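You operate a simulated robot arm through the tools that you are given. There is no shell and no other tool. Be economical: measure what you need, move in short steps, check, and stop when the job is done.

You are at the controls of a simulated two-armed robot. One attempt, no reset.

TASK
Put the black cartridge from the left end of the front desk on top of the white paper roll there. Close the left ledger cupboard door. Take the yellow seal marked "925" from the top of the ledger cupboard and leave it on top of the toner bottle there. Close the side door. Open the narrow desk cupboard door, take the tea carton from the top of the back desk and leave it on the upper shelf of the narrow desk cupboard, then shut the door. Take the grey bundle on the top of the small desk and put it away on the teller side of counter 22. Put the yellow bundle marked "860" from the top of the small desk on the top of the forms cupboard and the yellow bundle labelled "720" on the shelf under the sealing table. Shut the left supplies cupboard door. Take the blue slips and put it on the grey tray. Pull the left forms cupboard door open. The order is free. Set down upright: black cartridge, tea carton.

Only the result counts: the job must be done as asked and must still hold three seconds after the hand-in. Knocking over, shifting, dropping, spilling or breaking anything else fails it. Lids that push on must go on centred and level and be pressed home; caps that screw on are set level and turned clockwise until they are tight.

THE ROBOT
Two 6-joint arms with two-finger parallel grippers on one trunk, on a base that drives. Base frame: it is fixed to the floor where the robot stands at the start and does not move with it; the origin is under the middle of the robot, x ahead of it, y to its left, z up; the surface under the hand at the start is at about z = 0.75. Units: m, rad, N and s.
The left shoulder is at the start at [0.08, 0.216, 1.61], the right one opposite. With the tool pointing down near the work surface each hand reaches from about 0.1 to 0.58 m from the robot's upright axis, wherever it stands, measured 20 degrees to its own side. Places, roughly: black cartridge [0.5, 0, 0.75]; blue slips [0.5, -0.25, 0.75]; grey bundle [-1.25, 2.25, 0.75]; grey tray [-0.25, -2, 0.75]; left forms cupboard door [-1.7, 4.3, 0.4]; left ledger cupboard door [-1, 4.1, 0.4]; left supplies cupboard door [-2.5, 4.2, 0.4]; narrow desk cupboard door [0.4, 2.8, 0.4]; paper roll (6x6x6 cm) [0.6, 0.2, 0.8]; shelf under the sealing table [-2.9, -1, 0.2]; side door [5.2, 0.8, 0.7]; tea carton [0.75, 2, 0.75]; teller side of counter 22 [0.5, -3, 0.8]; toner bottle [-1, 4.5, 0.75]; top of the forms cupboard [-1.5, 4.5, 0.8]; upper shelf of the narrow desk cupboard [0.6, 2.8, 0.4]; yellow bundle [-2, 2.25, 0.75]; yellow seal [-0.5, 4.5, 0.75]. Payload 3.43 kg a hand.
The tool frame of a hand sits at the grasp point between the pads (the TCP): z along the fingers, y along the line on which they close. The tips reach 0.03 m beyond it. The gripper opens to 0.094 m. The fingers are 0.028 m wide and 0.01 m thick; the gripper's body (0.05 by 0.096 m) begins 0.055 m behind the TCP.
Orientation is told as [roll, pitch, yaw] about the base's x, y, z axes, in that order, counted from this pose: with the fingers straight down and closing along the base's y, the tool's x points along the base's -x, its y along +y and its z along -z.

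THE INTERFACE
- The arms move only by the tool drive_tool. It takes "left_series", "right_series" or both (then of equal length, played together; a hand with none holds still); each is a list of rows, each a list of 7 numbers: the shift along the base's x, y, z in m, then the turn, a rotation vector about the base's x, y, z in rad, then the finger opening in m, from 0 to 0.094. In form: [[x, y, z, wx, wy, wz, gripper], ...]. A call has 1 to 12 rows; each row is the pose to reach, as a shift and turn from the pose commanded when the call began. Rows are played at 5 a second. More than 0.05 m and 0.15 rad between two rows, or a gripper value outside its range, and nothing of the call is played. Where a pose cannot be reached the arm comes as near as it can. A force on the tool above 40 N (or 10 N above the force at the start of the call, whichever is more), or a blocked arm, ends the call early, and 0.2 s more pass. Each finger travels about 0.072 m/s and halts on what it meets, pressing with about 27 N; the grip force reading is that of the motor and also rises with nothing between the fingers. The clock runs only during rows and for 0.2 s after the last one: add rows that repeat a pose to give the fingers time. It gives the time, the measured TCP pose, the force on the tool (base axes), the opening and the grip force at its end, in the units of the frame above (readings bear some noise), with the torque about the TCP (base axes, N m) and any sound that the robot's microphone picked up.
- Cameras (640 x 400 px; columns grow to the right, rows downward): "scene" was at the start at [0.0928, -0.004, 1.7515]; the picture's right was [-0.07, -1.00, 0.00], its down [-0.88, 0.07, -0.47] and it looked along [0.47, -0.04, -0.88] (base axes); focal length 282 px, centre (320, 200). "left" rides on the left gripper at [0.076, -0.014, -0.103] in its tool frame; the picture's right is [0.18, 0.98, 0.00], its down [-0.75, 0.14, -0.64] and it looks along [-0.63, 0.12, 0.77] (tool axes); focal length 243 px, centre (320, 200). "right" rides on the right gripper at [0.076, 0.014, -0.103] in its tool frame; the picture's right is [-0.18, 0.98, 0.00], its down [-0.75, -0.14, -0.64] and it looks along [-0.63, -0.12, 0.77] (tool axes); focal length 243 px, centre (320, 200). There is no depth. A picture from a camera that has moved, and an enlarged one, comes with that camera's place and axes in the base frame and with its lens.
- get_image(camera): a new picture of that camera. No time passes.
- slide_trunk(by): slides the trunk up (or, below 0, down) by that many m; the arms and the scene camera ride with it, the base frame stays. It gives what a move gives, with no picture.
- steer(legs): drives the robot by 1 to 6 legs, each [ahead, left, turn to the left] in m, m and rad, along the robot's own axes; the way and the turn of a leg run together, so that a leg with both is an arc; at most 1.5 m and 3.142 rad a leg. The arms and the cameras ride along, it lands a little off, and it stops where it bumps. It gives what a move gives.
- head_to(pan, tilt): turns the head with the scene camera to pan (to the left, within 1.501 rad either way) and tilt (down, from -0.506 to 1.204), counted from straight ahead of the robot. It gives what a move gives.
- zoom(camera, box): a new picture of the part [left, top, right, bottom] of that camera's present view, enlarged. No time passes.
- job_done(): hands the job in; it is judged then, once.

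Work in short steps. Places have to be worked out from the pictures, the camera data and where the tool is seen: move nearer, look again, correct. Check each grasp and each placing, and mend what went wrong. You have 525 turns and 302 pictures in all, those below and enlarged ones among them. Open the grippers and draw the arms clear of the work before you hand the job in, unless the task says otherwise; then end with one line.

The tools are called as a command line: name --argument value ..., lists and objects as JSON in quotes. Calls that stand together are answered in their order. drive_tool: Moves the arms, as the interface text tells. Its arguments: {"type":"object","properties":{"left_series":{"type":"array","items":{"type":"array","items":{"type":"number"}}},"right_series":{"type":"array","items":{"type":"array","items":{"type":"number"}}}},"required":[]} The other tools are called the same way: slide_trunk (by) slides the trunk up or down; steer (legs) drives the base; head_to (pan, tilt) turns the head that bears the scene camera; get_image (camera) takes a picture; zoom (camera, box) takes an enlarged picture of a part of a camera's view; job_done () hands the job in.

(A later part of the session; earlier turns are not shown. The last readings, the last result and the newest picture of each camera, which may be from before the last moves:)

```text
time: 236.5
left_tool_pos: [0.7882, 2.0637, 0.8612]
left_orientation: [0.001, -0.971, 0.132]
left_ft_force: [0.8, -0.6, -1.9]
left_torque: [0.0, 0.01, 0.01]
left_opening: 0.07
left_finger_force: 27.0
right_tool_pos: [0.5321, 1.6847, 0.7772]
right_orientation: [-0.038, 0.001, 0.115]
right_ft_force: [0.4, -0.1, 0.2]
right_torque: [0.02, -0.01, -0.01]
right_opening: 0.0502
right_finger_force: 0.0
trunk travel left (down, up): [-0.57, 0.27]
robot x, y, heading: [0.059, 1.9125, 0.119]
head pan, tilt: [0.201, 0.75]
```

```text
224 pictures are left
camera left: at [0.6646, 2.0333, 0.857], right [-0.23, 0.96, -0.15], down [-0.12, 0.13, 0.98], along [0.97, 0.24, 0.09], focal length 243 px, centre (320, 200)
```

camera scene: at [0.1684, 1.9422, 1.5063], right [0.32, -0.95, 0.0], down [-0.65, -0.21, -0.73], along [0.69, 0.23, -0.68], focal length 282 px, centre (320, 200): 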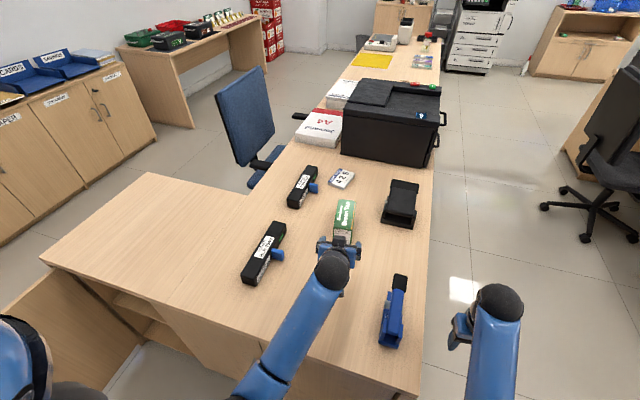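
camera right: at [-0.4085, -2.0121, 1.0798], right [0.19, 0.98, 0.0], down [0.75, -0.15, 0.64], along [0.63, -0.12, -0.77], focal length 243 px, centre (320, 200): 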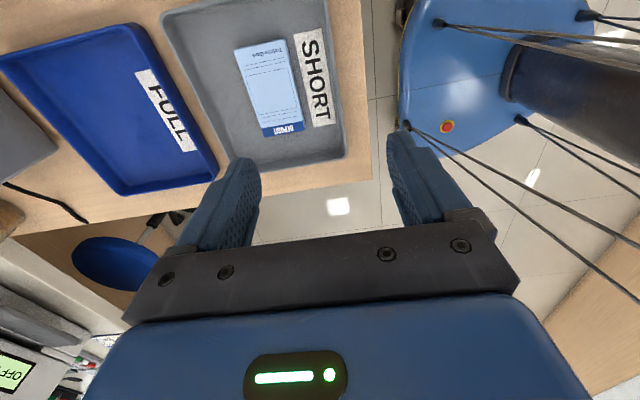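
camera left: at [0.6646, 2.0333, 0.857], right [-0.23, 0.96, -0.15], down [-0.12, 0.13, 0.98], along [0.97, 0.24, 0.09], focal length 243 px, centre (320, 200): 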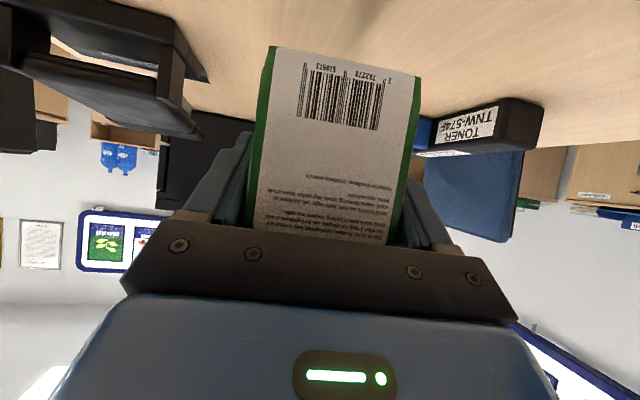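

Carton gripped firmly (7 cm), bottom at TCP−.052. I lift more, back off, square up and shift north to face the open cupboard.

drive_tool --left_series '[[0, 0, 0.03, 0, 0, 0, 0.05], [0, 0, 0.05, 0, 0, 0, 0.05]]'

steer --legs '[[-0.55, 0, 0], [0, 0, -0.12], [0, 0.79, 0]]'

head_to --pan 0 --tilt 0.7

slide_trunk --by -0.4

get_image --camera "scene"

get_image --camera "left"

```text
time: 237.1
left_tool_pos: [0.7897, 2.0653, 0.913]
left_orientation: [-0.003, -0.975, 0.131]
left_ft_force: [0.3, 0.2, -2.4]
left_torque: [-0.02, 0.04, 0.02]
left_opening: 0.0701
left_finger_force: 27.6
right_tool_pos: [0.5331, 1.6854, 0.778]
right_orientation: [-0.036, 0.001, 0.116]
right_ft_force: [0.4, -1.1, 0.3]
right_torque: [-0.02, -0.01, 0.0]
right_opening: 0.05
right_finger_force: 0.0
trunk travel left (down, up): [-0.57, 0.27]
robot x, y, heading: [0.0628, 1.9101, 0.118]
head pan, tilt: [0.201, 0.75]
```

```text
time: 244.7
left_tool_pos: [0.2616, 2.7059, 0.9135]
left_orientation: [-0.002, -0.973, 0.015]
left_ft_force: [0.2, 0.0, -1.6]
left_torque: [-0.02, 0.06, 0.0]
left_opening: 0.0703
left_finger_force: 26.5
right_tool_pos: [-0.0357, 2.3588, 0.7766]
right_orientation: [-0.034, 0.002, 0.002]
right_ft_force: [-0.5, 0.4, -0.1]
right_torque: [0.03, 0.02, -0.01]
right_opening: 0.0501
right_finger_force: 0.1
trunk travel left (down, up): [-0.57, 0.27]
robot x, y, heading: [-0.4793, 2.6356, 0.004]
head pan, tilt: [0.201, 0.75]
```

```text
time: 245.4
left_tool_pos: [0.2613, 2.7067, 0.9113]
left_orientation: [-0.002, -0.973, 0.018]
left_ft_force: [-0.5, -0.5, -1.5]
left_torque: [0.0, 0.05, 0.0]
left_opening: 0.07
left_finger_force: 26.8
right_tool_pos: [-0.0363, 2.3594, 0.7778]
right_orientation: [-0.035, 0.001, 0.004]
right_ft_force: [-0.2, 0.6, 0.6]
right_torque: [0.01, 0.01, 0.02]
right_opening: 0.0502
right_finger_force: 0.0
trunk travel left (down, up): [-0.57, 0.27]
robot x, y, heading: [-0.4794, 2.6429, 0.008]
head pan, tilt: [0.0, 0.7]
```

```text
time: 249.2
left_tool_pos: [0.2603, 2.7066, 0.5127]
left_orientation: [-0.001, -0.974, 0.017]
left_ft_force: [0.7, -0.5, -1.1]
left_torque: [-0.01, 0.05, -0.01]
left_opening: 0.07
left_finger_force: 26.9
right_tool_pos: [-0.0366, 2.3586, 0.3772]
right_orientation: [-0.036, 0.002, 0.001]
right_ft_force: [-1.0, -0.1, 0.5]
right_torque: [0.0, 0.02, 0.04]
right_opening: 0.05
right_finger_force: 0.1
trunk travel left (down, up): [-0.17, 0.67]
robot x, y, heading: [-0.481, 2.6378, 0.004]
head pan, tilt: [0.0, 0.7]
```

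```text
223 pictures are left
camera scene: at [-0.366, 2.6391, 1.1106], right [0.01, -1.0, 0.0], down [-0.64, 0.0, -0.76], along [0.76, 0.0, -0.64], focal length 282 px, centre (320, 200)
```

scene: 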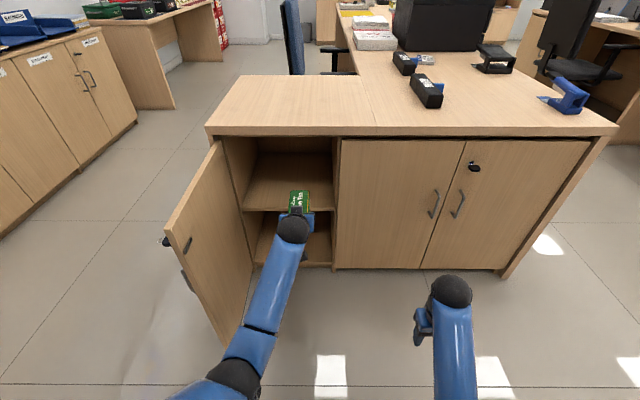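

```text
222 pictures are left
camera left: at [0.1339, 2.69, 0.5075], right [-0.12, 0.98, -0.15], down [-0.11, 0.14, 0.98], along [0.99, 0.13, 0.09], focal length 243 px, centre (320, 200)
```

left: 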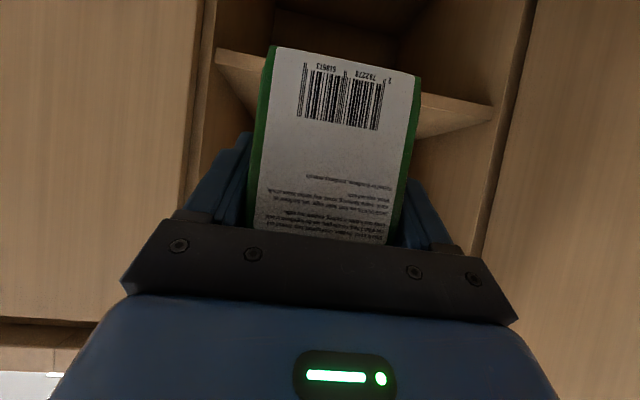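

Upper shelf top ≈ z .397; carton is aligned with the opening. I lower 4 cm by arm, then drive 0.24 m forward into the cupboard.

drive_tool --left_series '[[0, 0, -0.02, 0, 0, 0, 0.05], [0, 0, -0.04, 0, 0, 0, 0.05], [0, 0, -0.04, 0, 0, 0, 0.05]]'

steer --legs '[[0.24, 0, 0]]'

get_image --camera "scene"

get_image --camera "left"

```text
time: 250.0
left_tool_pos: [0.2607, 2.706, 0.4734]
left_orientation: [-0.001, -0.975, 0.017]
left_ft_force: [-0.2, 0.3, -1.4]
left_torque: [0.0, 0.03, -0.04]
left_opening: 0.0698
left_finger_force: 27.1
right_tool_pos: [-0.037, 2.3592, 0.378]
right_orientation: [-0.037, 0.002, 0.001]
right_ft_force: [-0.3, -0.6, 0.7]
right_torque: [0.03, -0.03, 0.03]
right_opening: 0.05
right_finger_force: 0.1
trunk travel left (down, up): [-0.17, 0.67]
robot x, y, heading: [-0.4792, 2.6352, 0.005]
head pan, tilt: [0.0, 0.7]
```

```text
time: 251.8
left_tool_pos: [0.5002, 2.7081, 0.4718]
left_orientation: [-0.001, -0.971, 0.016]
left_ft_force: [0.3, 0.2, -1.8]
left_torque: [0.02, 0.05, 0.01]
left_opening: 0.0698
left_finger_force: 27.1
right_tool_pos: [0.2027, 2.3609, 0.3762]
right_orientation: [-0.037, 0.0, 0.001]
right_ft_force: [0.1, 1.2, -0.4]
right_torque: [-0.02, 0.0, 0.03]
right_opening: 0.0496
right_finger_force: 0.0
trunk travel left (down, up): [-0.17, 0.67]
robot x, y, heading: [-0.2379, 2.639, 0.008]
head pan, tilt: [0.0, 0.7]
```

```text
221 pictures are left
camera scene: at [-0.1256, 2.6404, 1.1104], right [0.01, -1.0, 0.0], down [-0.65, 0.0, -0.76], along [0.76, 0.0, -0.65], focal length 282 px, centre (320, 200)
```

scene: 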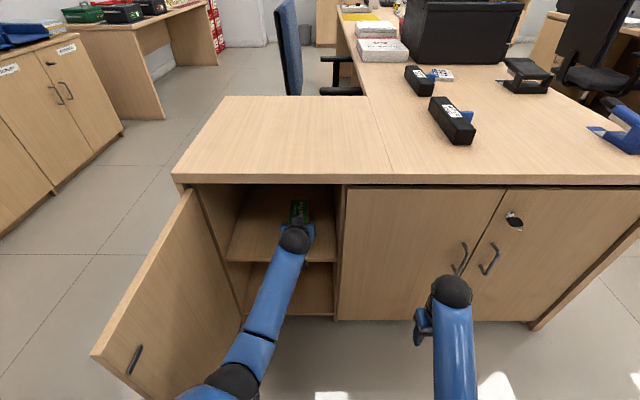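

```text
220 pictures are left
camera left: at [0.3738, 2.691, 0.4669], right [-0.12, 0.98, -0.15], down [-0.11, 0.14, 0.98], along [0.99, 0.13, 0.09], focal length 243 px, centre (320, 200)
```

left: 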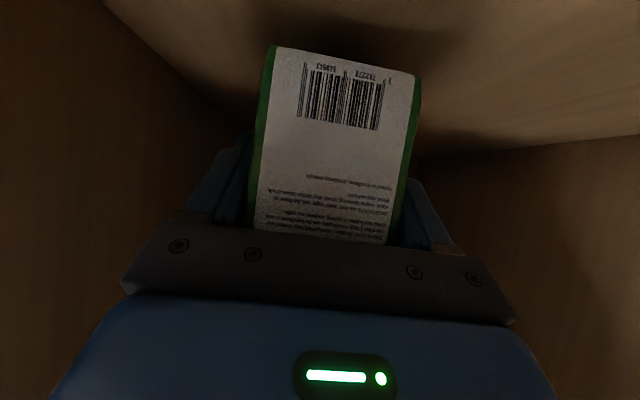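

Inside the upper compartment. I lower in small steps to contact.

drive_tool --left_series '[[0, 0, -0.01, 0, 0, 0, 0.05], [0, 0, -0.015, 0, 0, 0, 0.05], [0, 0, -0.018, 0, 0, 0, 0.05], [0, 0, -0.02, 0, 0, 0, 0.05], [0, 0, -0.02, 0, 0, 0, 0.05]]'

```text
time: 253.0
left_tool_pos: [0.5012, 2.7081, 0.4522]
left_orientation: [-0.001, -0.974, 0.015]
left_ft_force: [0.0, -0.2, -0.9]
left_torque: [0.01, 0.04, -0.02]
left_opening: 0.07
left_finger_force: 26.6
right_tool_pos: [0.2024, 2.3601, 0.3784]
right_orientation: [-0.038, 0.002, 0.002]
right_ft_force: [-0.2, 0.7, -0.3]
right_torque: [0.0, 0.01, 0.0]
right_opening: 0.0499
right_finger_force: 0.1
trunk travel left (down, up): [-0.17, 0.67]
robot x, y, heading: [-0.2413, 2.6392, 0.003]
head pan, tilt: [0.0, 0.7]
```

drive_tool --left_series '[[0, 0, -0.002, 0, 0, 0, 0.05], [0, 0, -0.004, 0, 0, 0, 0.05], [0, 0, -0.005, 0, 0, 0, 0.05], [0, 0, -0.005, 0, 0, 0, 0.05]]'

```text
time: 254.0
left_tool_pos: [0.4989, 2.7085, 0.4497]
left_orientation: [-0.002, -0.977, 0.016]
left_ft_force: [1.0, 0.9, 9.4]
left_torque: [0.24, 0.34, -0.04]
left_opening: 0.07
left_finger_force: 27.3
right_tool_pos: [0.2015, 2.361, 0.3783]
right_orientation: [-0.036, -0.002, 0.0]
right_ft_force: [-0.5, -0.4, -1.0]
right_torque: [-0.02, -0.01, -0.01]
right_opening: 0.0502
right_finger_force: 0.1
trunk travel left (down, up): [-0.17, 0.67]
robot x, y, heading: [-0.2437, 2.6393, 0.003]
head pan, tilt: [0.0, 0.7]
```

Contact. I ease up, release, and back straight out.

drive_tool --left_series '[[0, 0, 0.002, 0, 0, 0, 0.06], [0, 0, 0.002, 0, 0, 0, 0.08], [0, 0, 0.002, 0, 0, 0, 0.093], [0, 0, 0.002, 0, 0, 0, 0.093]]'

steer --legs '[[-0.3, 0, 0]]'

get_image --camera "left"

get_image --camera "scene"

```text
time: 255.0
left_tool_pos: [0.4998, 2.7082, 0.4484]
left_orientation: [-0.003, -0.973, 0.017]
left_ft_force: [-0.3, 0.5, -0.8]
left_torque: [0.0, -0.02, 0.05]
left_opening: 0.0931
left_finger_force: 0.0
right_tool_pos: [0.2028, 2.3597, 0.3778]
right_orientation: [-0.037, 0.001, 0.002]
right_ft_force: [0.2, -0.6, -0.3]
right_torque: [-0.02, 0.0, -0.02]
right_opening: 0.0498
right_finger_force: 0.0
trunk travel left (down, up): [-0.17, 0.67]
robot x, y, heading: [-0.2433, 2.6364, 0.003]
head pan, tilt: [0.0, 0.7]
```

```text
time: 257.1
left_tool_pos: [0.201, 2.706, 0.45]
left_orientation: [0.0, -0.973, 0.015]
left_ft_force: [-0.1, -0.8, 0.1]
left_torque: [-0.01, 0.0, -0.04]
left_opening: 0.093
left_finger_force: 0.1
right_tool_pos: [-0.0972, 2.3586, 0.3777]
right_orientation: [-0.038, 0.001, 0.001]
right_ft_force: [-0.9, -0.6, 0.3]
right_torque: [0.01, -0.01, -0.01]
right_opening: 0.05
right_finger_force: 0.1
trunk travel left (down, up): [-0.17, 0.67]
robot x, y, heading: [-0.5415, 2.6398, 0.006]
head pan, tilt: [0.0, 0.7]
```

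```text
219 pictures are left
camera left: at [0.0729, 2.6891, 0.445], right [-0.12, 0.98, -0.15], down [-0.11, 0.14, 0.98], along [0.99, 0.13, 0.09], focal length 243 px, centre (320, 200)
```

left: 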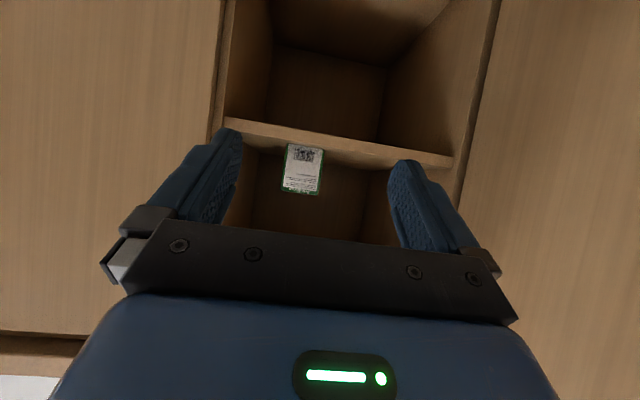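

```text
218 pictures are left
camera scene: at [-0.4276, 2.6387, 1.1107], right [0.01, -1.0, 0.0], down [-0.64, 0.0, -0.77], along [0.77, 0.0, -0.64], focal length 282 px, centre (320, 200)
```

scene: 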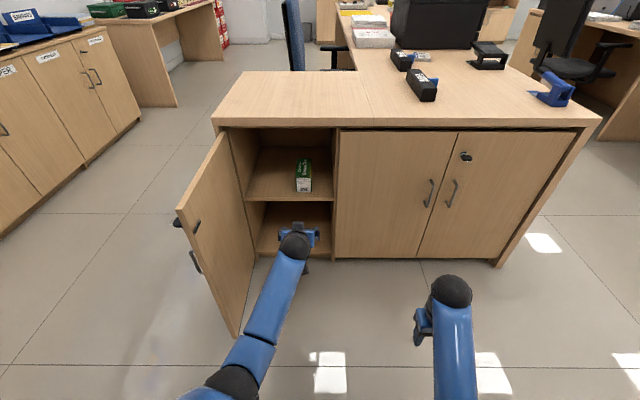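

Carton is upright on the upper shelf. To close the door I go around its outside: raise trunk, back off, shift left, forward.

slide_trunk --by 0.22

steer --legs '[[-0.28, 0, 0], [0, 0.45, 0], [0.26, 0, 0]]'

head_to --pan -0.1 --tilt 0.7

get_image --camera "scene"

```text
time: 259.4
left_tool_pos: [0.199, 2.706, 0.6686]
left_orientation: [-0.002, -0.975, 0.016]
left_ft_force: [-0.4, 0.1, 0.1]
left_torque: [0.0, 0.02, -0.02]
left_opening: 0.0928
left_finger_force: 0.0
right_tool_pos: [-0.0977, 2.3584, 0.5975]
right_orientation: [-0.037, 0.001, 0.0]
right_ft_force: [-0.9, 0.0, 0.1]
right_torque: [0.0, -0.02, 0.0]
right_opening: 0.05
right_finger_force: 0.0
trunk travel left (down, up): [-0.39, 0.45]
robot x, y, heading: [-0.543, 2.6361, 0.004]
head pan, tilt: [0.0, 0.7]
```

```text
time: 261.3
left_tool_pos: [-0.0607, 2.7104, 0.6704]
left_orientation: [-0.001, -0.973, 0.022]
left_ft_force: [-1.2, -0.6, 0.8]
left_torque: [-0.03, 0.0, 0.02]
left_opening: 0.093
left_finger_force: 0.1
right_tool_pos: [-0.3565, 2.3618, 0.5997]
right_orientation: [-0.037, 0.002, 0.007]
right_ft_force: [0.2, -0.4, 0.4]
right_torque: [0.0, 0.01, -0.03]
right_opening: 0.0497
right_finger_force: 0.1
trunk travel left (down, up): [-0.39, 0.45]
robot x, y, heading: [-0.7975, 2.6399, 0.016]
head pan, tilt: [0.0, 0.7]
stopped in leg 1: the robot was blocked; the commanded pose is now the measured one
```

```text
time: 262.0
left_tool_pos: [-0.0591, 2.7104, 0.6679]
left_orientation: [-0.003, -0.973, 0.021]
left_ft_force: [0.1, 0.1, 0.6]
left_torque: [0.01, 0.04, 0.0]
left_opening: 0.0933
left_finger_force: 0.1
right_tool_pos: [-0.3548, 2.3625, 0.5975]
right_orientation: [-0.037, 0.004, 0.007]
right_ft_force: [-0.1, 0.7, -0.5]
right_torque: [-0.01, 0.0, 0.01]
right_opening: 0.0503
right_finger_force: 0.1
trunk travel left (down, up): [-0.39, 0.45]
robot x, y, heading: [-0.8011, 2.6383, 0.014]
head pan, tilt: [-0.099, 0.7]
```

```text
217 pictures are left
camera scene: at [-0.6852, 2.6314, 1.3305], right [-0.09, -1.0, 0.0], down [-0.64, 0.06, -0.76], along [0.76, -0.07, -0.64], focal length 282 px, centre (320, 200)
```

scene: 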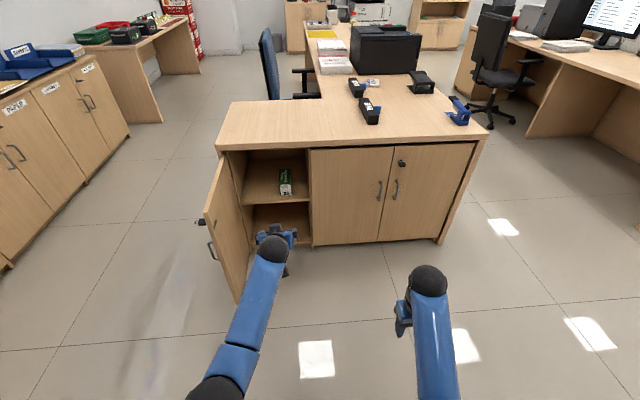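

I bumped the small desk behind lightly. I pull the left hand back 0.1 m by arm, go forward 6 cm, then shift left.

drive_tool --left_series '[[-0.04, 0, 0, 0, 0, 0, 0.06], [-0.08, 0, 0, 0, 0, 0, 0.03], [-0.11, 0, 0, 0, 0, 0, 0.0]]'

steer --legs '[[0.08, 0, 0], [0, 0.48, 0], [0.3, 0, 0]]'

get_image --camera "scene"

```text
time: 262.8
left_tool_pos: [-0.1696, 2.7107, 0.6691]
left_orientation: [0.0, -0.973, 0.021]
left_ft_force: [0.5, 0.9, -0.2]
left_torque: [0.02, 0.01, 0.02]
left_opening: 0.0
left_finger_force: 13.9
right_tool_pos: [-0.355, 2.3619, 0.5971]
right_orientation: [-0.034, 0.001, 0.006]
right_ft_force: [0.1, 0.7, 0.3]
right_torque: [-0.03, 0.02, 0.0]
right_opening: 0.05
right_finger_force: 0.0
trunk travel left (down, up): [-0.39, 0.45]
robot x, y, heading: [-0.8007, 2.6358, 0.013]
head pan, tilt: [-0.099, 0.7]
```

```text
time: 267.9
left_tool_pos: [0.2052, 3.1923, 0.6681]
left_orientation: [-0.001, -0.974, 0.021]
left_ft_force: [-0.1, -0.1, 0.8]
left_torque: [0.02, -0.01, 0.0]
left_opening: 0.0001
left_finger_force: 26.9
right_tool_pos: [0.0181, 2.843, 0.5978]
right_orientation: [-0.036, 0.004, 0.006]
right_ft_force: [0.0, -0.2, 0.1]
right_torque: [-0.03, -0.02, 0.0]
right_opening: 0.0502
right_finger_force: 0.0
trunk travel left (down, up): [-0.39, 0.45]
robot x, y, heading: [-0.4232, 3.1207, 0.01]
head pan, tilt: [-0.099, 0.7]
```

```text
216 pictures are left
camera scene: at [-0.3112, 3.1132, 1.3305], right [-0.09, -1.0, 0.0], down [-0.64, 0.06, -0.76], along [0.76, -0.07, -0.64], focal length 282 px, centre (320, 200)
```

scene: 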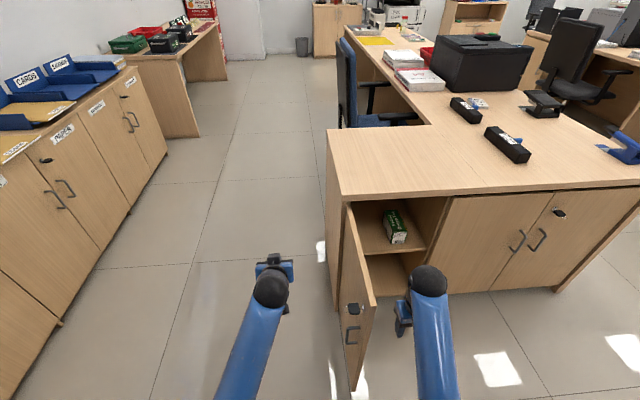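

The right hand is on the door's inside; I pull it back out of the door's arc first.

drive_tool --right_series '[[-0.035, -0.02, 0, 0, 0, 0, 0.05], [-0.07, -0.04, 0, 0, 0, 0, 0.05], [-0.105, -0.06, 0, 0, 0, 0, 0.05], [-0.14, -0.08, 0, 0, 0, 0, 0.05]]'

```text
time: 268.9
left_tool_pos: [0.2045, 3.1911, 0.6689]
left_orientation: [0.001, -0.973, 0.02]
left_ft_force: [-0.3, 0.1, 0.1]
left_torque: [0.03, 0.02, 0.01]
left_opening: 0.0
left_finger_force: 27.1
right_tool_pos: [-0.1219, 2.7634, 0.5991]
right_orientation: [-0.035, 0.003, 0.007]
right_ft_force: [-1.2, -0.7, 0.0]
right_torque: [0.0, -0.01, 0.01]
right_opening: 0.05
right_finger_force: 0.2
trunk travel left (down, up): [-0.39, 0.45]
robot x, y, heading: [-0.4268, 3.1168, 0.013]
head pan, tilt: [-0.099, 0.7]
```

Now I shift the base right 0.35 m so the left hand pushes the door.

steer --legs '[[0, -0.35, 0]]'

get_image --camera "scene"

```text
time: 271.2
left_tool_pos: [0.209, 2.8468, 0.6677]
left_orientation: [0.0, -0.973, 0.02]
left_ft_force: [0.0, -0.4, -0.3]
left_torque: [0.02, 0.03, 0.01]
left_opening: 0.0
left_finger_force: 26.3
right_tool_pos: [-0.1185, 2.4178, 0.5971]
right_orientation: [-0.037, 0.003, 0.008]
right_ft_force: [0.1, -0.6, 0.4]
right_torque: [0.01, 0.01, 0.01]
right_opening: 0.0498
right_finger_force: 0.0
trunk travel left (down, up): [-0.39, 0.45]
robot x, y, heading: [-0.4218, 2.7738, 0.015]
head pan, tilt: [-0.099, 0.7]
```

```text
215 pictures are left
camera scene: at [-0.3078, 2.7678, 1.3306], right [-0.09, -1.0, 0.0], down [-0.64, 0.06, -0.76], along [0.76, -0.07, -0.64], focal length 282 px, centre (320, 200)
```

scene: 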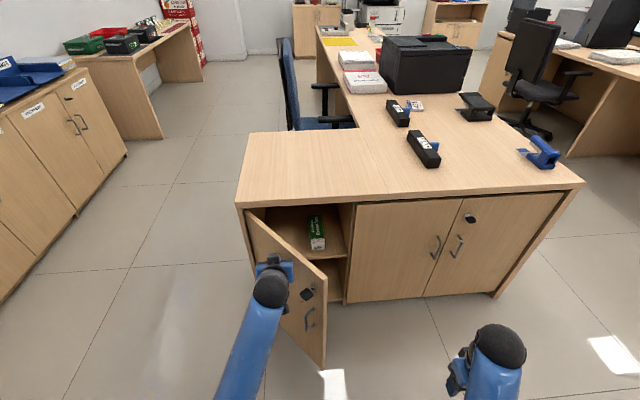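

Door is half closed. I push diagonally forward-right toward closed.

steer --legs '[[0.14, -0.125, 0]]'

get_image --camera "scene"

```text
time: 272.7
left_tool_pos: [0.35, 2.7248, 0.6678]
left_orientation: [-0.001, -0.974, 0.019]
left_ft_force: [0.8, 0.2, 0.0]
left_torque: [-0.01, 0.02, -0.01]
left_opening: 0.0
left_finger_force: 27.1
right_tool_pos: [0.0235, 2.2961, 0.5968]
right_orientation: [-0.038, 0.003, 0.007]
right_ft_force: [-0.1, -0.4, -0.4]
right_torque: [-0.02, 0.02, 0.03]
right_opening: 0.0501
right_finger_force: 0.0
trunk travel left (down, up): [-0.39, 0.45]
robot x, y, heading: [-0.2834, 2.6514, 0.008]
head pan, tilt: [-0.099, 0.7]
```

```text
214 pictures are left
camera scene: at [-0.1668, 2.6457, 1.3305], right [-0.09, -1.0, 0.0], down [-0.64, 0.06, -0.76], along [0.76, -0.07, -0.64], focal length 282 px, centre (320, 200)
```

scene: 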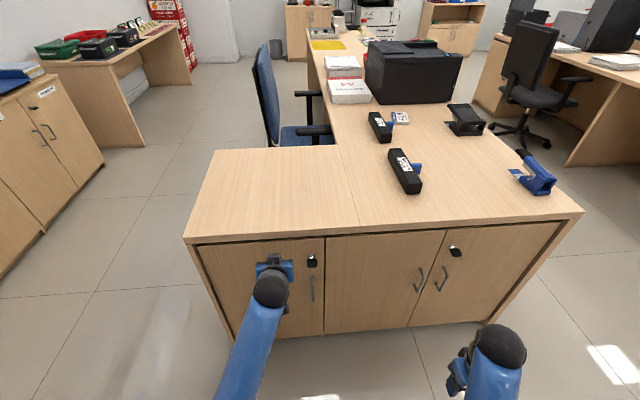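

Almost shut. I press forward a few centimetres more with the arm until it is firmly closed.

drive_tool --left_series '[[0.01, -0.01, 0, 0, 0, 0, 0], [0.02, -0.015, 0, 0, 0, 0, 0], [0.03, -0.02, 0, 0, 0, 0, 0], [0.035, -0.02, 0, 0, 0, 0, 0], [0.04, -0.02, 0, 0, 0, 0, 0]]'

zoom --camera "scene" --box '[170, 180, 410, 330]'

```text
time: 273.4
left_tool_pos: [0.3724, 2.7096, 0.6674]
left_orientation: [0.001, -0.967, 0.022]
left_ft_force: [-26.3, 2.5, 12.1]
left_torque: [-0.06, -0.38, 0.0]
left_opening: 0.0002
left_finger_force: 26.7
right_tool_pos: [0.0225, 2.2969, 0.5974]
right_orientation: [-0.036, 0.001, 0.008]
right_ft_force: [0.4, -0.2, -0.4]
right_torque: [0.02, -0.02, -0.02]
right_opening: 0.05
right_finger_force: 0.0
trunk travel left (down, up): [-0.39, 0.45]
robot x, y, heading: [-0.2816, 2.6541, 0.011]
head pan, tilt: [-0.099, 0.7]
stopped in row 3 (left hand): the force on the tool passed its limit at 44 N (the readings are from after the stop); the commanded pose is now the measured one
```

```text
2.67 times, centred on (290, 255) of scene
camera zoom: at [-0.1684, 2.6466, 1.3306], right [-0.09, -1.0, 0.0], down [-0.64, 0.06, -0.77], along [0.76, -0.07, -0.64], focal length 752 px, centre (400, 53)
```

zoom: 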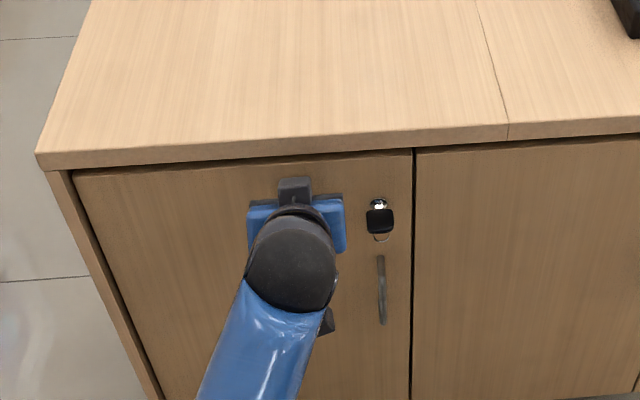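

Door closed flush. I back off, turn north, raise the trunk, and return the left hand to pointing down.

steer --legs '[[-0.25, 0, 0], [0, 0, 1.56]]'

slide_trunk --by 0.4

drive_tool --left_series '[[0, -0.02, 0, -0.14, 0, 0, 0], [0, -0.04, 0, -0.28, 0, 0, 0], [0, -0.06, 0, -0.42, 0, 0, 0], [0, -0.08, 0, -0.56, 0, 0, 0], [0, -0.1, 0, -0.7, 0, 0, 0.03], [0, -0.12, 0, -0.84, 0, 0, 0.06], [0, -0.13, 0, -0.97, 0, 0, 0.09]]'

head_to --pan 0.3 --tilt 0.5

get_image --camera "scene"

```text
time: 279.1
left_tool_pos: [-0.5834, 3.303, 0.6671]
left_orientation: [0.001, -0.967, 1.589]
left_ft_force: [0.1, 0.2, 0.0]
left_torque: [0.01, 0.02, 0.01]
left_opening: 0.0
left_finger_force: 27.4
right_tool_pos: [-0.1723, 2.9527, 0.596]
right_orientation: [-0.037, 0.003, 1.574]
right_ft_force: [0.0, -0.6, 0.1]
right_torque: [-0.01, -0.01, 0.03]
right_opening: 0.05
right_finger_force: 0.1
trunk travel left (down, up): [-0.39, 0.45]
robot x, y, heading: [-0.531, 2.6536, 1.582]
head pan, tilt: [-0.099, 0.7]
```

```text
time: 282.9
left_tool_pos: [-0.5827, 3.3027, 1.0667]
left_orientation: [0.002, -0.967, 1.59]
left_ft_force: [-0.6, 0.0, 0.5]
left_torque: [0.0, 0.01, -0.02]
left_opening: 0.0
left_finger_force: 27.3
right_tool_pos: [-0.1727, 2.9526, 0.998]
right_orientation: [-0.038, 0.004, 1.575]
right_ft_force: [-0.2, -1.3, -0.1]
right_torque: [-0.01, -0.02, 0.0]
right_opening: 0.05
right_finger_force: 0.0
trunk travel left (down, up): [-0.79, 0.05]
robot x, y, heading: [-0.5304, 2.6526, 1.579]
head pan, tilt: [-0.099, 0.7]
```

```text
time: 284.5
left_tool_pos: [-0.5787, 3.1881, 1.0382]
left_orientation: [0.016, 0.005, 1.58]
left_ft_force: [0.3, 0.3, -0.6]
left_torque: [-0.02, 0.0, -0.01]
left_opening: 0.0896
left_finger_force: 0.1
left hand out of reach, approached as far as the arm can: row 7
right_tool_pos: [-0.172, 2.9537, 0.9963]
right_orientation: [-0.037, 0.005, 1.578]
right_ft_force: [-0.3, 0.0, -0.8]
right_torque: [-0.02, 0.02, 0.02]
right_opening: 0.0497
right_finger_force: 0.0
trunk travel left (down, up): [-0.79, 0.05]
robot x, y, heading: [-0.532, 2.6506, 1.58]
head pan, tilt: [-0.099, 0.7]
```

```text
time: 285.4
left_tool_pos: [-0.5789, 3.1876, 1.041]
left_orientation: [0.015, -0.001, 1.58]
left_ft_force: [-0.5, -0.7, 0.9]
left_torque: [0.03, 0.02, 0.0]
left_opening: 0.0901
left_finger_force: 0.1
right_tool_pos: [-0.1719, 2.9534, 0.9965]
right_orientation: [-0.037, 0.005, 1.578]
right_ft_force: [0.3, 0.0, -0.4]
right_torque: [0.01, 0.0, 0.01]
right_opening: 0.05
right_finger_force: 0.0
trunk travel left (down, up): [-0.79, 0.05]
robot x, y, heading: [-0.5274, 2.6487, 1.581]
head pan, tilt: [0.3, 0.499]
```

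```text
212 pictures are left
camera scene: at [-0.5585, 2.7676, 1.7482], right [0.95, 0.3, 0.0], down [0.15, -0.46, -0.88], along [-0.27, 0.84, -0.48], focal length 282 px, centre (320, 200)
```

scene: 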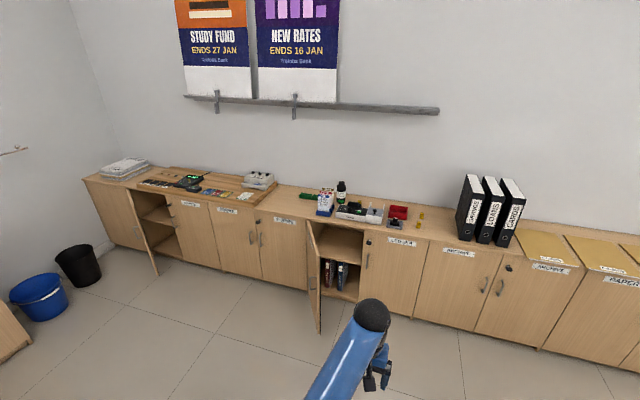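

zoom --camera "scene" --box '[270, 160, 470, 285]'

zoom --camera "scene" --box '[80, 150, 320, 300]'

```text
3.20 times, centred on (370, 222) of scene
camera zoom: at [-0.5585, 2.7676, 1.7482], right [0.95, 0.3, 0.0], down [0.15, -0.46, -0.88], along [-0.27, 0.84, -0.48], focal length 902 px, centre (160, 128)
```

zoom: 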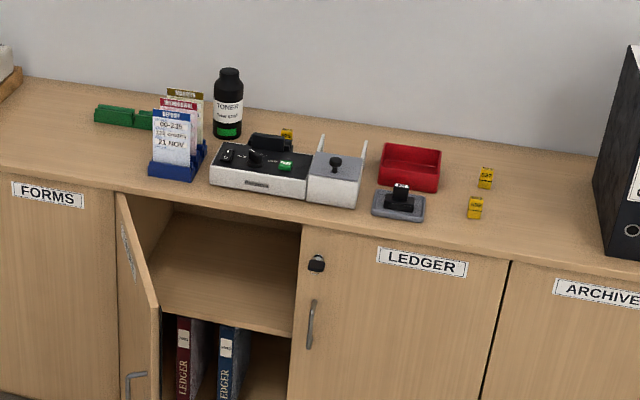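

```text
2.67 times, centred on (200, 225) of scene
camera zoom: at [-0.5585, 2.7676, 1.7482], right [0.95, 0.3, 0.0], down [0.15, -0.46, -0.88], along [-0.27, 0.84, -0.48], focal length 752 px, centre (640, 133)
```

zoom: 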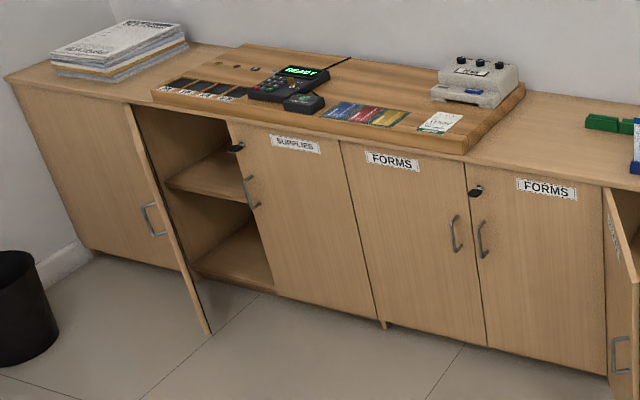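

Layout clear: front top edge y≈4.256, toner bottle ≈(−.96, 4.52) top z≈.915, three small yellow seals. I drive nearer to read the seals.

steer --legs '[[0.93, 0, 0]]'

head_to --pan 0 --tilt 0.8

get_image --camera "scene"

```text
time: 290.2
left_tool_pos: [-0.5904, 4.115, 1.0402]
left_orientation: [0.015, 0.0, 1.581]
left_ft_force: [0.6, -0.6, 0.0]
left_torque: [0.02, -0.03, 0.04]
left_opening: 0.09
left_finger_force: 0.1
right_tool_pos: [-0.1834, 3.8812, 0.9981]
right_orientation: [-0.037, 0.003, 1.577]
right_ft_force: [-0.1, -0.5, 0.3]
right_torque: [0.0, -0.03, -0.02]
right_opening: 0.0501
right_finger_force: 0.1
trunk travel left (down, up): [-0.79, 0.05]
robot x, y, heading: [-0.5391, 3.5803, 1.582]
head pan, tilt: [0.3, 0.499]
```

```text
time: 291.1
left_tool_pos: [-0.5904, 4.1157, 1.0398]
left_orientation: [0.016, 0.003, 1.584]
left_ft_force: [-0.7, 0.0, -0.9]
left_torque: [0.0, 0.02, 0.01]
left_opening: 0.0897
left_finger_force: 0.1
right_tool_pos: [-0.1836, 3.8827, 0.997]
right_orientation: [-0.036, 0.003, 1.577]
right_ft_force: [-0.3, -0.2, 1.0]
right_torque: [-0.03, 0.0, -0.03]
right_opening: 0.0503
right_finger_force: 0.0
trunk travel left (down, up): [-0.79, 0.05]
robot x, y, heading: [-0.5393, 3.5762, 1.584]
head pan, tilt: [0.0, 0.799]
```

```text
209 pictures are left
camera scene: at [-0.5418, 3.6907, 1.7224], right [1.0, 0.01, 0.0], down [0.01, -0.72, -0.7], along [-0.01, 0.7, -0.72], focal length 282 px, centre (320, 200)
```

scene: 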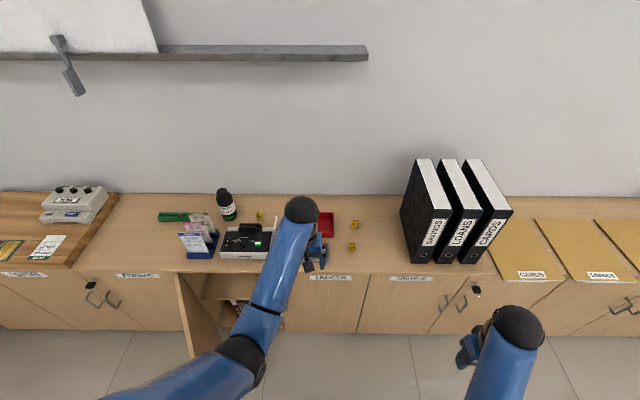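

zoom --camera "scene" --box '[318, 210, 382, 260]'

zoom --camera "scene" --box '[170, 180, 298, 270]'

get_image --camera "left"

```text
8.00 times, centred on (350, 235) of scene
camera zoom: at [-0.5418, 3.6907, 1.7224], right [1.0, 0.01, 0.0], down [0.01, -0.72, -0.7], along [-0.01, 0.7, -0.72], focal length 2256 px, centre (80, -80)
```

zoom: 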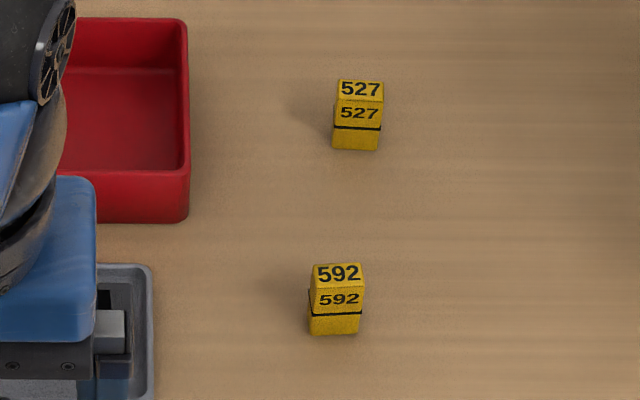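

```text
4.44 times, centred on (234, 225) of scene
camera zoom: at [-0.5418, 3.6907, 1.7224], right [1.0, 0.01, 0.0], down [0.01, -0.72, -0.7], along [-0.01, 0.7, -0.72], focal length 1253 px, centre (702, 89)
```

zoom: 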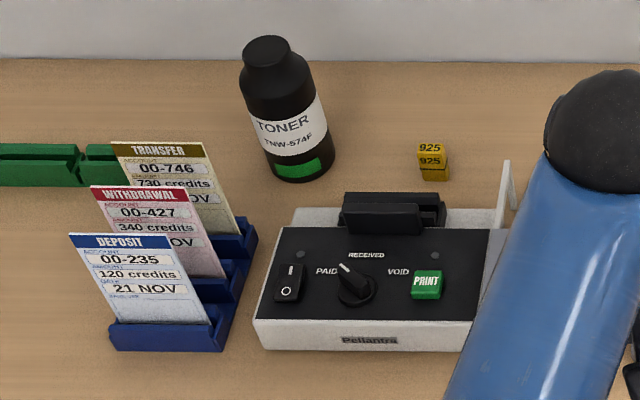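

```text
206 pictures are left
camera left: at [-0.5725, 4.0395, 1.1424], right [-0.98, -0.2, 0.02], down [-0.14, 0.75, 0.64], along [-0.14, 0.63, -0.77], focal length 243 px, centre (320, 200)
```

left: 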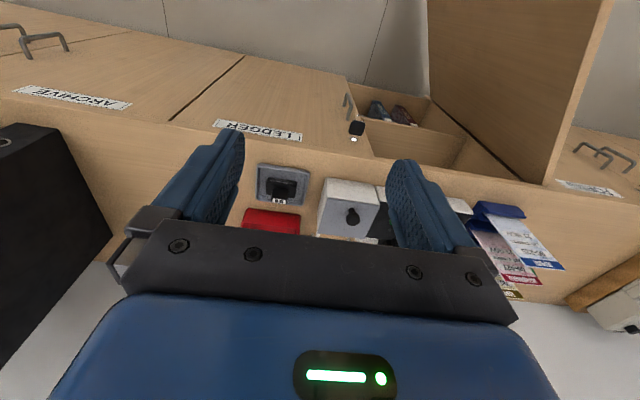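

Seal 925 is at ≈(−.824, 4.52) beside the toner bottle (≈(−.962, 4.53), cap top z≈.915, Ø4.6 cm). I look at the open ledger door to close it first.

head_to --pan 0.5 --tilt 0.9

get_image --camera "scene"

```text
time: 292.0
left_tool_pos: [-0.5894, 4.1167, 1.0402]
left_orientation: [0.015, 0.003, 1.584]
left_ft_force: [-0.3, 0.0, -0.7]
left_torque: [-0.05, 0.0, 0.02]
left_opening: 0.0902
left_finger_force: 0.1
right_tool_pos: [-0.1833, 3.8817, 0.9971]
right_orientation: [-0.037, 0.004, 1.577]
right_ft_force: [1.0, 0.1, -0.5]
right_torque: [0.0, 0.0, -0.03]
right_opening: 0.0501
right_finger_force: 0.0
trunk travel left (down, up): [-0.79, 0.05]
robot x, y, heading: [-0.5419, 3.5771, 1.584]
head pan, tilt: [0.499, 0.901]
```

```text
205 pictures are left
camera scene: at [-0.5777, 3.6755, 1.7144], right [0.87, 0.49, 0.0], down [0.38, -0.68, -0.62], along [-0.3, 0.54, -0.78], focal length 282 px, centre (320, 200)
```

scene: 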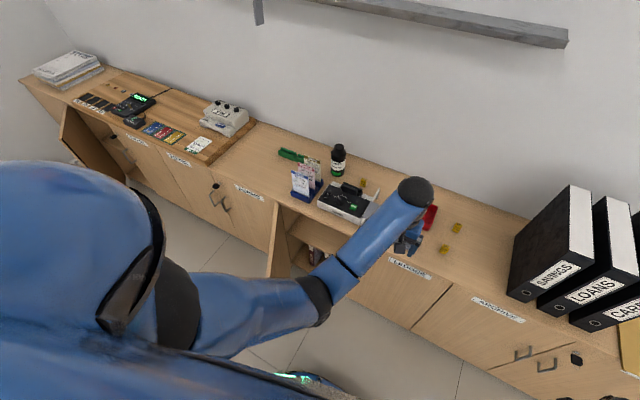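

The ledger door is open ~60° (hinge (−1.13, 4.27), free edge (−.95, 3.96)); pushing north closes it. I pitch the left hand forward, move into position and lower the trunk.

drive_tool --left_series '[[0, 0, 0.01, 0.14, 0, 0, 0.06], [0, 0, 0.02, 0.28, 0, 0, 0.03], [0, 0, 0.03, 0.42, 0, 0, 0], [0, 0, 0.04, 0.56, 0, 0, 0], [0, 0, 0.05, 0.7, 0, 0, 0], [0, 0, 0.06, 0.84, 0, 0, 0], [0, 0, 0.07, 0.98, 0, 0, 0], [0, 0, 0.08, 1.12, 0, 0, 0], [0, 0, 0.09, 1.26, 0, 0, 0], [0, 0, 0.1, 1.4, 0, 0, 0]]'

steer --legs '[[-0.25, 0, 0], [0, 0.42, 0]]'

slide_trunk --by -0.4

slide_trunk --by -0.12

head_to --pan 0.1 --tilt 0.7

get_image --camera "scene"

```text
time: 294.2
left_tool_pos: [-0.5898, 4.1157, 1.1395]
left_orientation: [-0.058, -1.399, 1.645]
left_ft_force: [0.2, 0.0, -0.3]
left_torque: [-0.03, 0.0, 0.02]
left_opening: 0.0
left_finger_force: 27.2
right_tool_pos: [-0.1828, 3.8813, 0.9967]
right_orientation: [-0.037, 0.005, 1.579]
right_ft_force: [-0.1, 0.4, 0.4]
right_torque: [0.0, 0.01, -0.02]
right_opening: 0.0497
right_finger_force: 0.1
trunk travel left (down, up): [-0.79, 0.05]
robot x, y, heading: [-0.5394, 3.5788, 1.585]
head pan, tilt: [0.499, 0.901]
```

```text
time: 298.2
left_tool_pos: [-1.0003, 3.8628, 1.1398]
left_orientation: [-0.046, -1.397, 1.63]
left_ft_force: [0.1, 0.5, 0.0]
left_torque: [0.01, 0.01, 0.02]
left_opening: 0.0
left_finger_force: 27.1
right_tool_pos: [-0.5951, 3.627, 0.9969]
right_orientation: [-0.035, 0.003, 1.576]
right_ft_force: [0.2, 0.4, 0.4]
right_torque: [0.0, 0.06, -0.02]
right_opening: 0.0497
right_finger_force: 0.1
trunk travel left (down, up): [-0.79, 0.05]
robot x, y, heading: [-0.9534, 3.3246, 1.577]
head pan, tilt: [0.499, 0.901]
```

```text
time: 302.0
left_tool_pos: [-1.0028, 3.8613, 0.739]
left_orientation: [-0.055, -1.397, 1.642]
left_ft_force: [-0.9, 0.1, -0.6]
left_torque: [-0.03, 0.01, 0.0]
left_opening: 0.0
left_finger_force: 26.9
right_tool_pos: [-0.5962, 3.628, 0.5973]
right_orientation: [-0.034, 0.003, 1.576]
right_ft_force: [0.5, 0.4, 0.0]
right_torque: [-0.01, -0.02, -0.01]
right_opening: 0.05
right_finger_force: 0.1
trunk travel left (down, up): [-0.39, 0.45]
robot x, y, heading: [-0.9559, 3.3235, 1.58]
head pan, tilt: [0.499, 0.901]
```

```text
time: 303.5
left_tool_pos: [-1.0016, 3.8617, 0.619]
left_orientation: [-0.055, -1.397, 1.643]
left_ft_force: [-0.3, 0.7, 0.6]
left_torque: [-0.01, 0.01, -0.03]
left_opening: 0.0
left_finger_force: 26.7
right_tool_pos: [-0.5969, 3.6276, 0.4766]
right_orientation: [-0.038, 0.001, 1.575]
right_ft_force: [0.2, -0.1, -0.3]
right_torque: [0.01, 0.02, 0.01]
right_opening: 0.0501
right_finger_force: 0.1
trunk travel left (down, up): [-0.27, 0.57]
robot x, y, heading: [-0.9531, 3.3274, 1.582]
head pan, tilt: [0.499, 0.901]
```

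```text
time: 304.4
left_tool_pos: [-1.0021, 3.862, 0.6192]
left_orientation: [-0.056, -1.398, 1.642]
left_ft_force: [0.1, 0.9, 0.4]
left_torque: [0.02, 0.01, 0.02]
left_opening: 0.0
left_finger_force: 27.1
right_tool_pos: [-0.596, 3.6284, 0.477]
right_orientation: [-0.036, 0.004, 1.576]
right_ft_force: [-0.2, -0.3, 0.6]
right_torque: [-0.01, 0.01, -0.05]
right_opening: 0.0501
right_finger_force: 0.2
trunk travel left (down, up): [-0.27, 0.57]
robot x, y, heading: [-0.9517, 3.3249, 1.58]
head pan, tilt: [0.099, 0.7]
```

```text
204 pictures are left
camera scene: at [-0.9638, 3.4403, 1.2105], right [0.99, 0.11, 0.0], down [0.07, -0.64, -0.76], along [-0.08, 0.76, -0.64], focal length 282 px, centre (320, 200)
```

scene: 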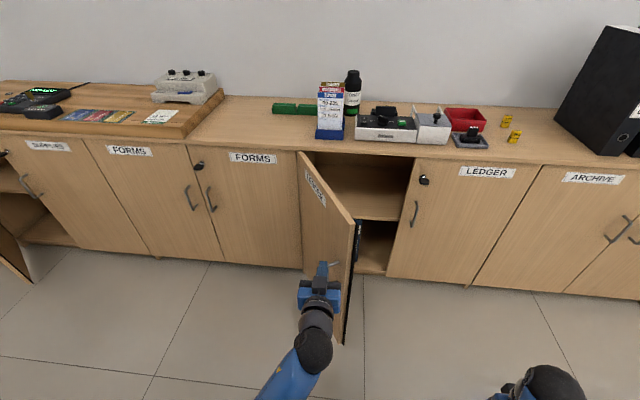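

The hand is south of the door's outer face. I drive forward to push it closed.

steer --legs '[[0.25, 0, 0]]'

get_image --camera "scene"

```text
time: 306.2
left_tool_pos: [-1.0054, 4.1107, 0.619]
left_orientation: [-0.056, -1.397, 1.643]
left_ft_force: [-0.5, 0.5, -0.2]
left_torque: [0.03, 0.0, 0.01]
left_opening: 0.0001
left_finger_force: 26.8
right_tool_pos: [-0.5991, 3.8777, 0.4774]
right_orientation: [-0.037, 0.004, 1.576]
right_ft_force: [0.7, -0.1, -0.4]
right_torque: [-0.01, 0.02, 0.02]
right_opening: 0.05
right_finger_force: 0.1
trunk travel left (down, up): [-0.27, 0.57]
robot x, y, heading: [-0.9526, 3.5742, 1.584]
head pan, tilt: [0.099, 0.7]
```

```text
203 pictures are left
camera scene: at [-0.9663, 3.6903, 1.2105], right [0.99, 0.11, 0.0], down [0.07, -0.64, -0.76], along [-0.08, 0.76, -0.64], focal length 282 px, centre (320, 200)
```

scene: 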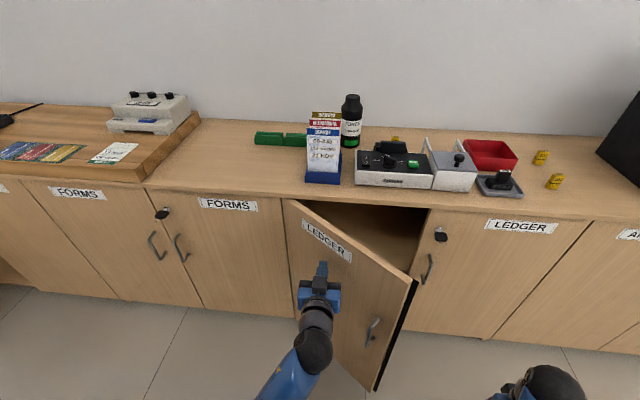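

Closing well. I continue forward while shifting right for leverage.

steer --legs '[[0.07, -0.1, 0], [0.04, 0, 0]]'

get_image --camera "scene"

```text
time: 307.9
left_tool_pos: [-0.9071, 4.2207, 0.6184]
left_orientation: [-0.054, -1.396, 1.643]
left_ft_force: [0.1, 0.7, 0.2]
left_torque: [0.0, 0.0, 0.0]
left_opening: 0.0
left_finger_force: 27.1
right_tool_pos: [-0.5024, 3.9884, 0.4768]
right_orientation: [-0.037, 0.006, 1.576]
right_ft_force: [-0.6, -0.4, -0.1]
right_torque: [-0.01, -0.03, 0.0]
right_opening: 0.0499
right_finger_force: 0.0
trunk travel left (down, up): [-0.27, 0.57]
robot x, y, heading: [-0.8541, 3.684, 1.58]
head pan, tilt: [0.099, 0.7]
```

```text
202 pictures are left
camera scene: at [-0.8674, 3.8011, 1.2104], right [0.99, 0.11, 0.0], down [0.07, -0.64, -0.76], along [-0.09, 0.76, -0.65], focal length 282 px, centre (320, 200)
```

scene: 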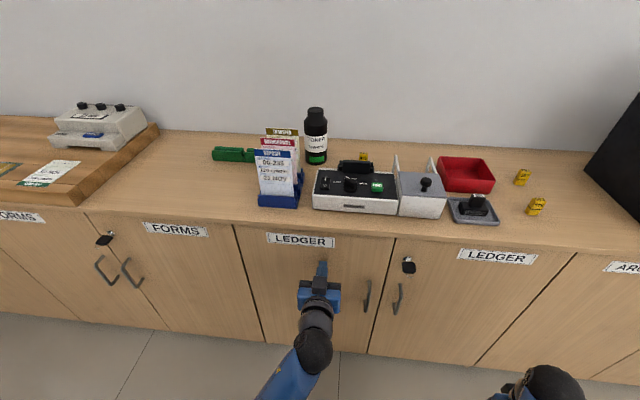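

Nearly closed. I press with the arm until firm contact.

drive_tool --left_series '[[0.01, 0.01, 0, 0, 0, 0, 0], [0.02, 0.02, 0, 0, 0, 0, 0], [0.02, 0.03, 0, 0, 0, 0, 0], [0.02, 0.04, 0, 0, 0, 0, 0], [0.02, 0.05, 0, 0, 0, 0, 0]]'

zoom --camera "scene" --box '[200, 190, 440, 340]'

```text
time: 308.4
left_tool_pos: [-0.8996, 4.2293, 0.6187]
left_orientation: [-0.052, -1.396, 1.645]
left_ft_force: [-2.1, -18.8, 4.6]
left_torque: [0.29, -0.17, 0.01]
left_opening: 0.0
left_finger_force: 26.6
right_tool_pos: [-0.5014, 3.9887, 0.4772]
right_orientation: [-0.037, 0.003, 1.58]
right_ft_force: [-0.1, 0.2, -0.3]
right_torque: [-0.02, 0.02, 0.01]
right_opening: 0.0499
right_finger_force: 0.0
trunk travel left (down, up): [-0.27, 0.57]
robot x, y, heading: [-0.8574, 3.6835, 1.587]
head pan, tilt: [0.099, 0.7]
stopped in row 2 (left hand): the force on the tool passed its limit at 51 N (the readings are from after the stop); the commanded pose is now the measured one
```

```text
2.67 times, centred on (320, 265) of scene
camera zoom: at [-0.8679, 3.7987, 1.2106], right [0.99, 0.11, 0.0], down [0.07, -0.64, -0.76], along [-0.09, 0.76, -0.64], focal length 752 px, centre (320, 27)
```

zoom: 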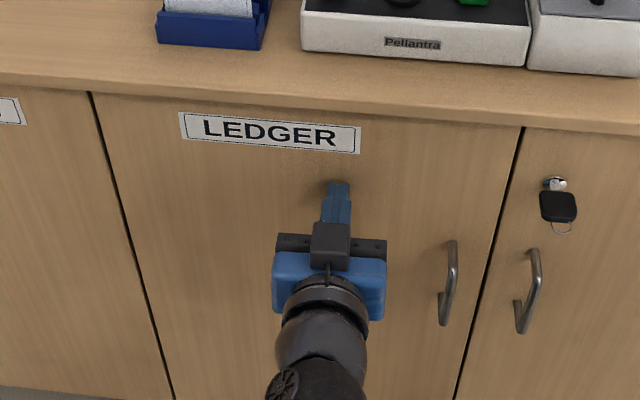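

Ledger door closed. I back off and go left to the supplies door, stopping at x≈−2.2 to look.

steer --legs '[[-0.4, 0, 0], [0, 1.3, 0]]'

head_to --pan 0.25 --tilt 0.7

get_image --camera "scene"

```text
time: 317.0
left_tool_pos: [-2.1961, 3.8193, 0.6201]
left_orientation: [-0.05, -1.394, 1.635]
left_ft_force: [0.6, -0.7, -0.8]
left_torque: [-0.02, -0.03, 0.02]
left_opening: 0.0
left_finger_force: 27.0
right_tool_pos: [-1.8003, 3.574, 0.4779]
right_orientation: [-0.035, 0.005, 1.569]
right_ft_force: [-0.6, -0.2, -0.4]
right_torque: [0.02, 0.02, -0.02]
right_opening: 0.0501
right_finger_force: 0.1
trunk travel left (down, up): [-0.27, 0.57]
robot x, y, heading: [-2.1589, 3.2701, 1.573]
head pan, tilt: [0.099, 0.7]
```

```text
time: 317.7
left_tool_pos: [-2.1957, 3.8188, 0.6187]
left_orientation: [-0.049, -1.395, 1.631]
left_ft_force: [0.2, -0.4, -0.1]
left_torque: [0.03, 0.03, 0.02]
left_opening: 0.0
left_finger_force: 27.3
right_tool_pos: [-1.7992, 3.5725, 0.4764]
right_orientation: [-0.036, 0.003, 1.568]
right_ft_force: [0.3, 0.3, -0.5]
right_torque: [-0.04, 0.04, 0.03]
right_opening: 0.0503
right_finger_force: 0.1
trunk travel left (down, up): [-0.27, 0.57]
robot x, y, heading: [-2.1582, 3.2729, 1.572]
head pan, tilt: [0.25, 0.7]
```

```text
200 pictures are left
camera scene: at [-2.1813, 3.3857, 1.2106], right [0.97, 0.25, 0.0], down [0.16, -0.62, -0.76], along [-0.19, 0.74, -0.64], focal length 282 px, centre (320, 200)
```

scene: 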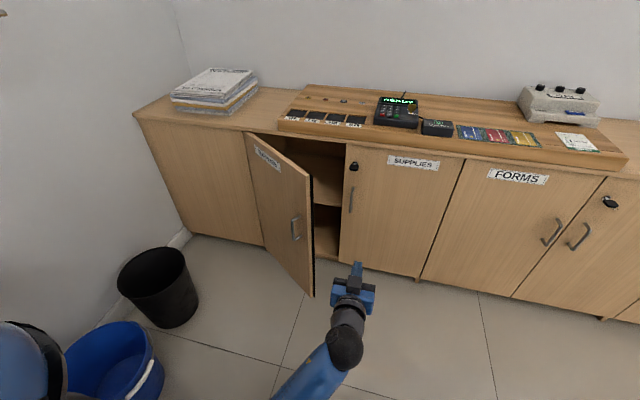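

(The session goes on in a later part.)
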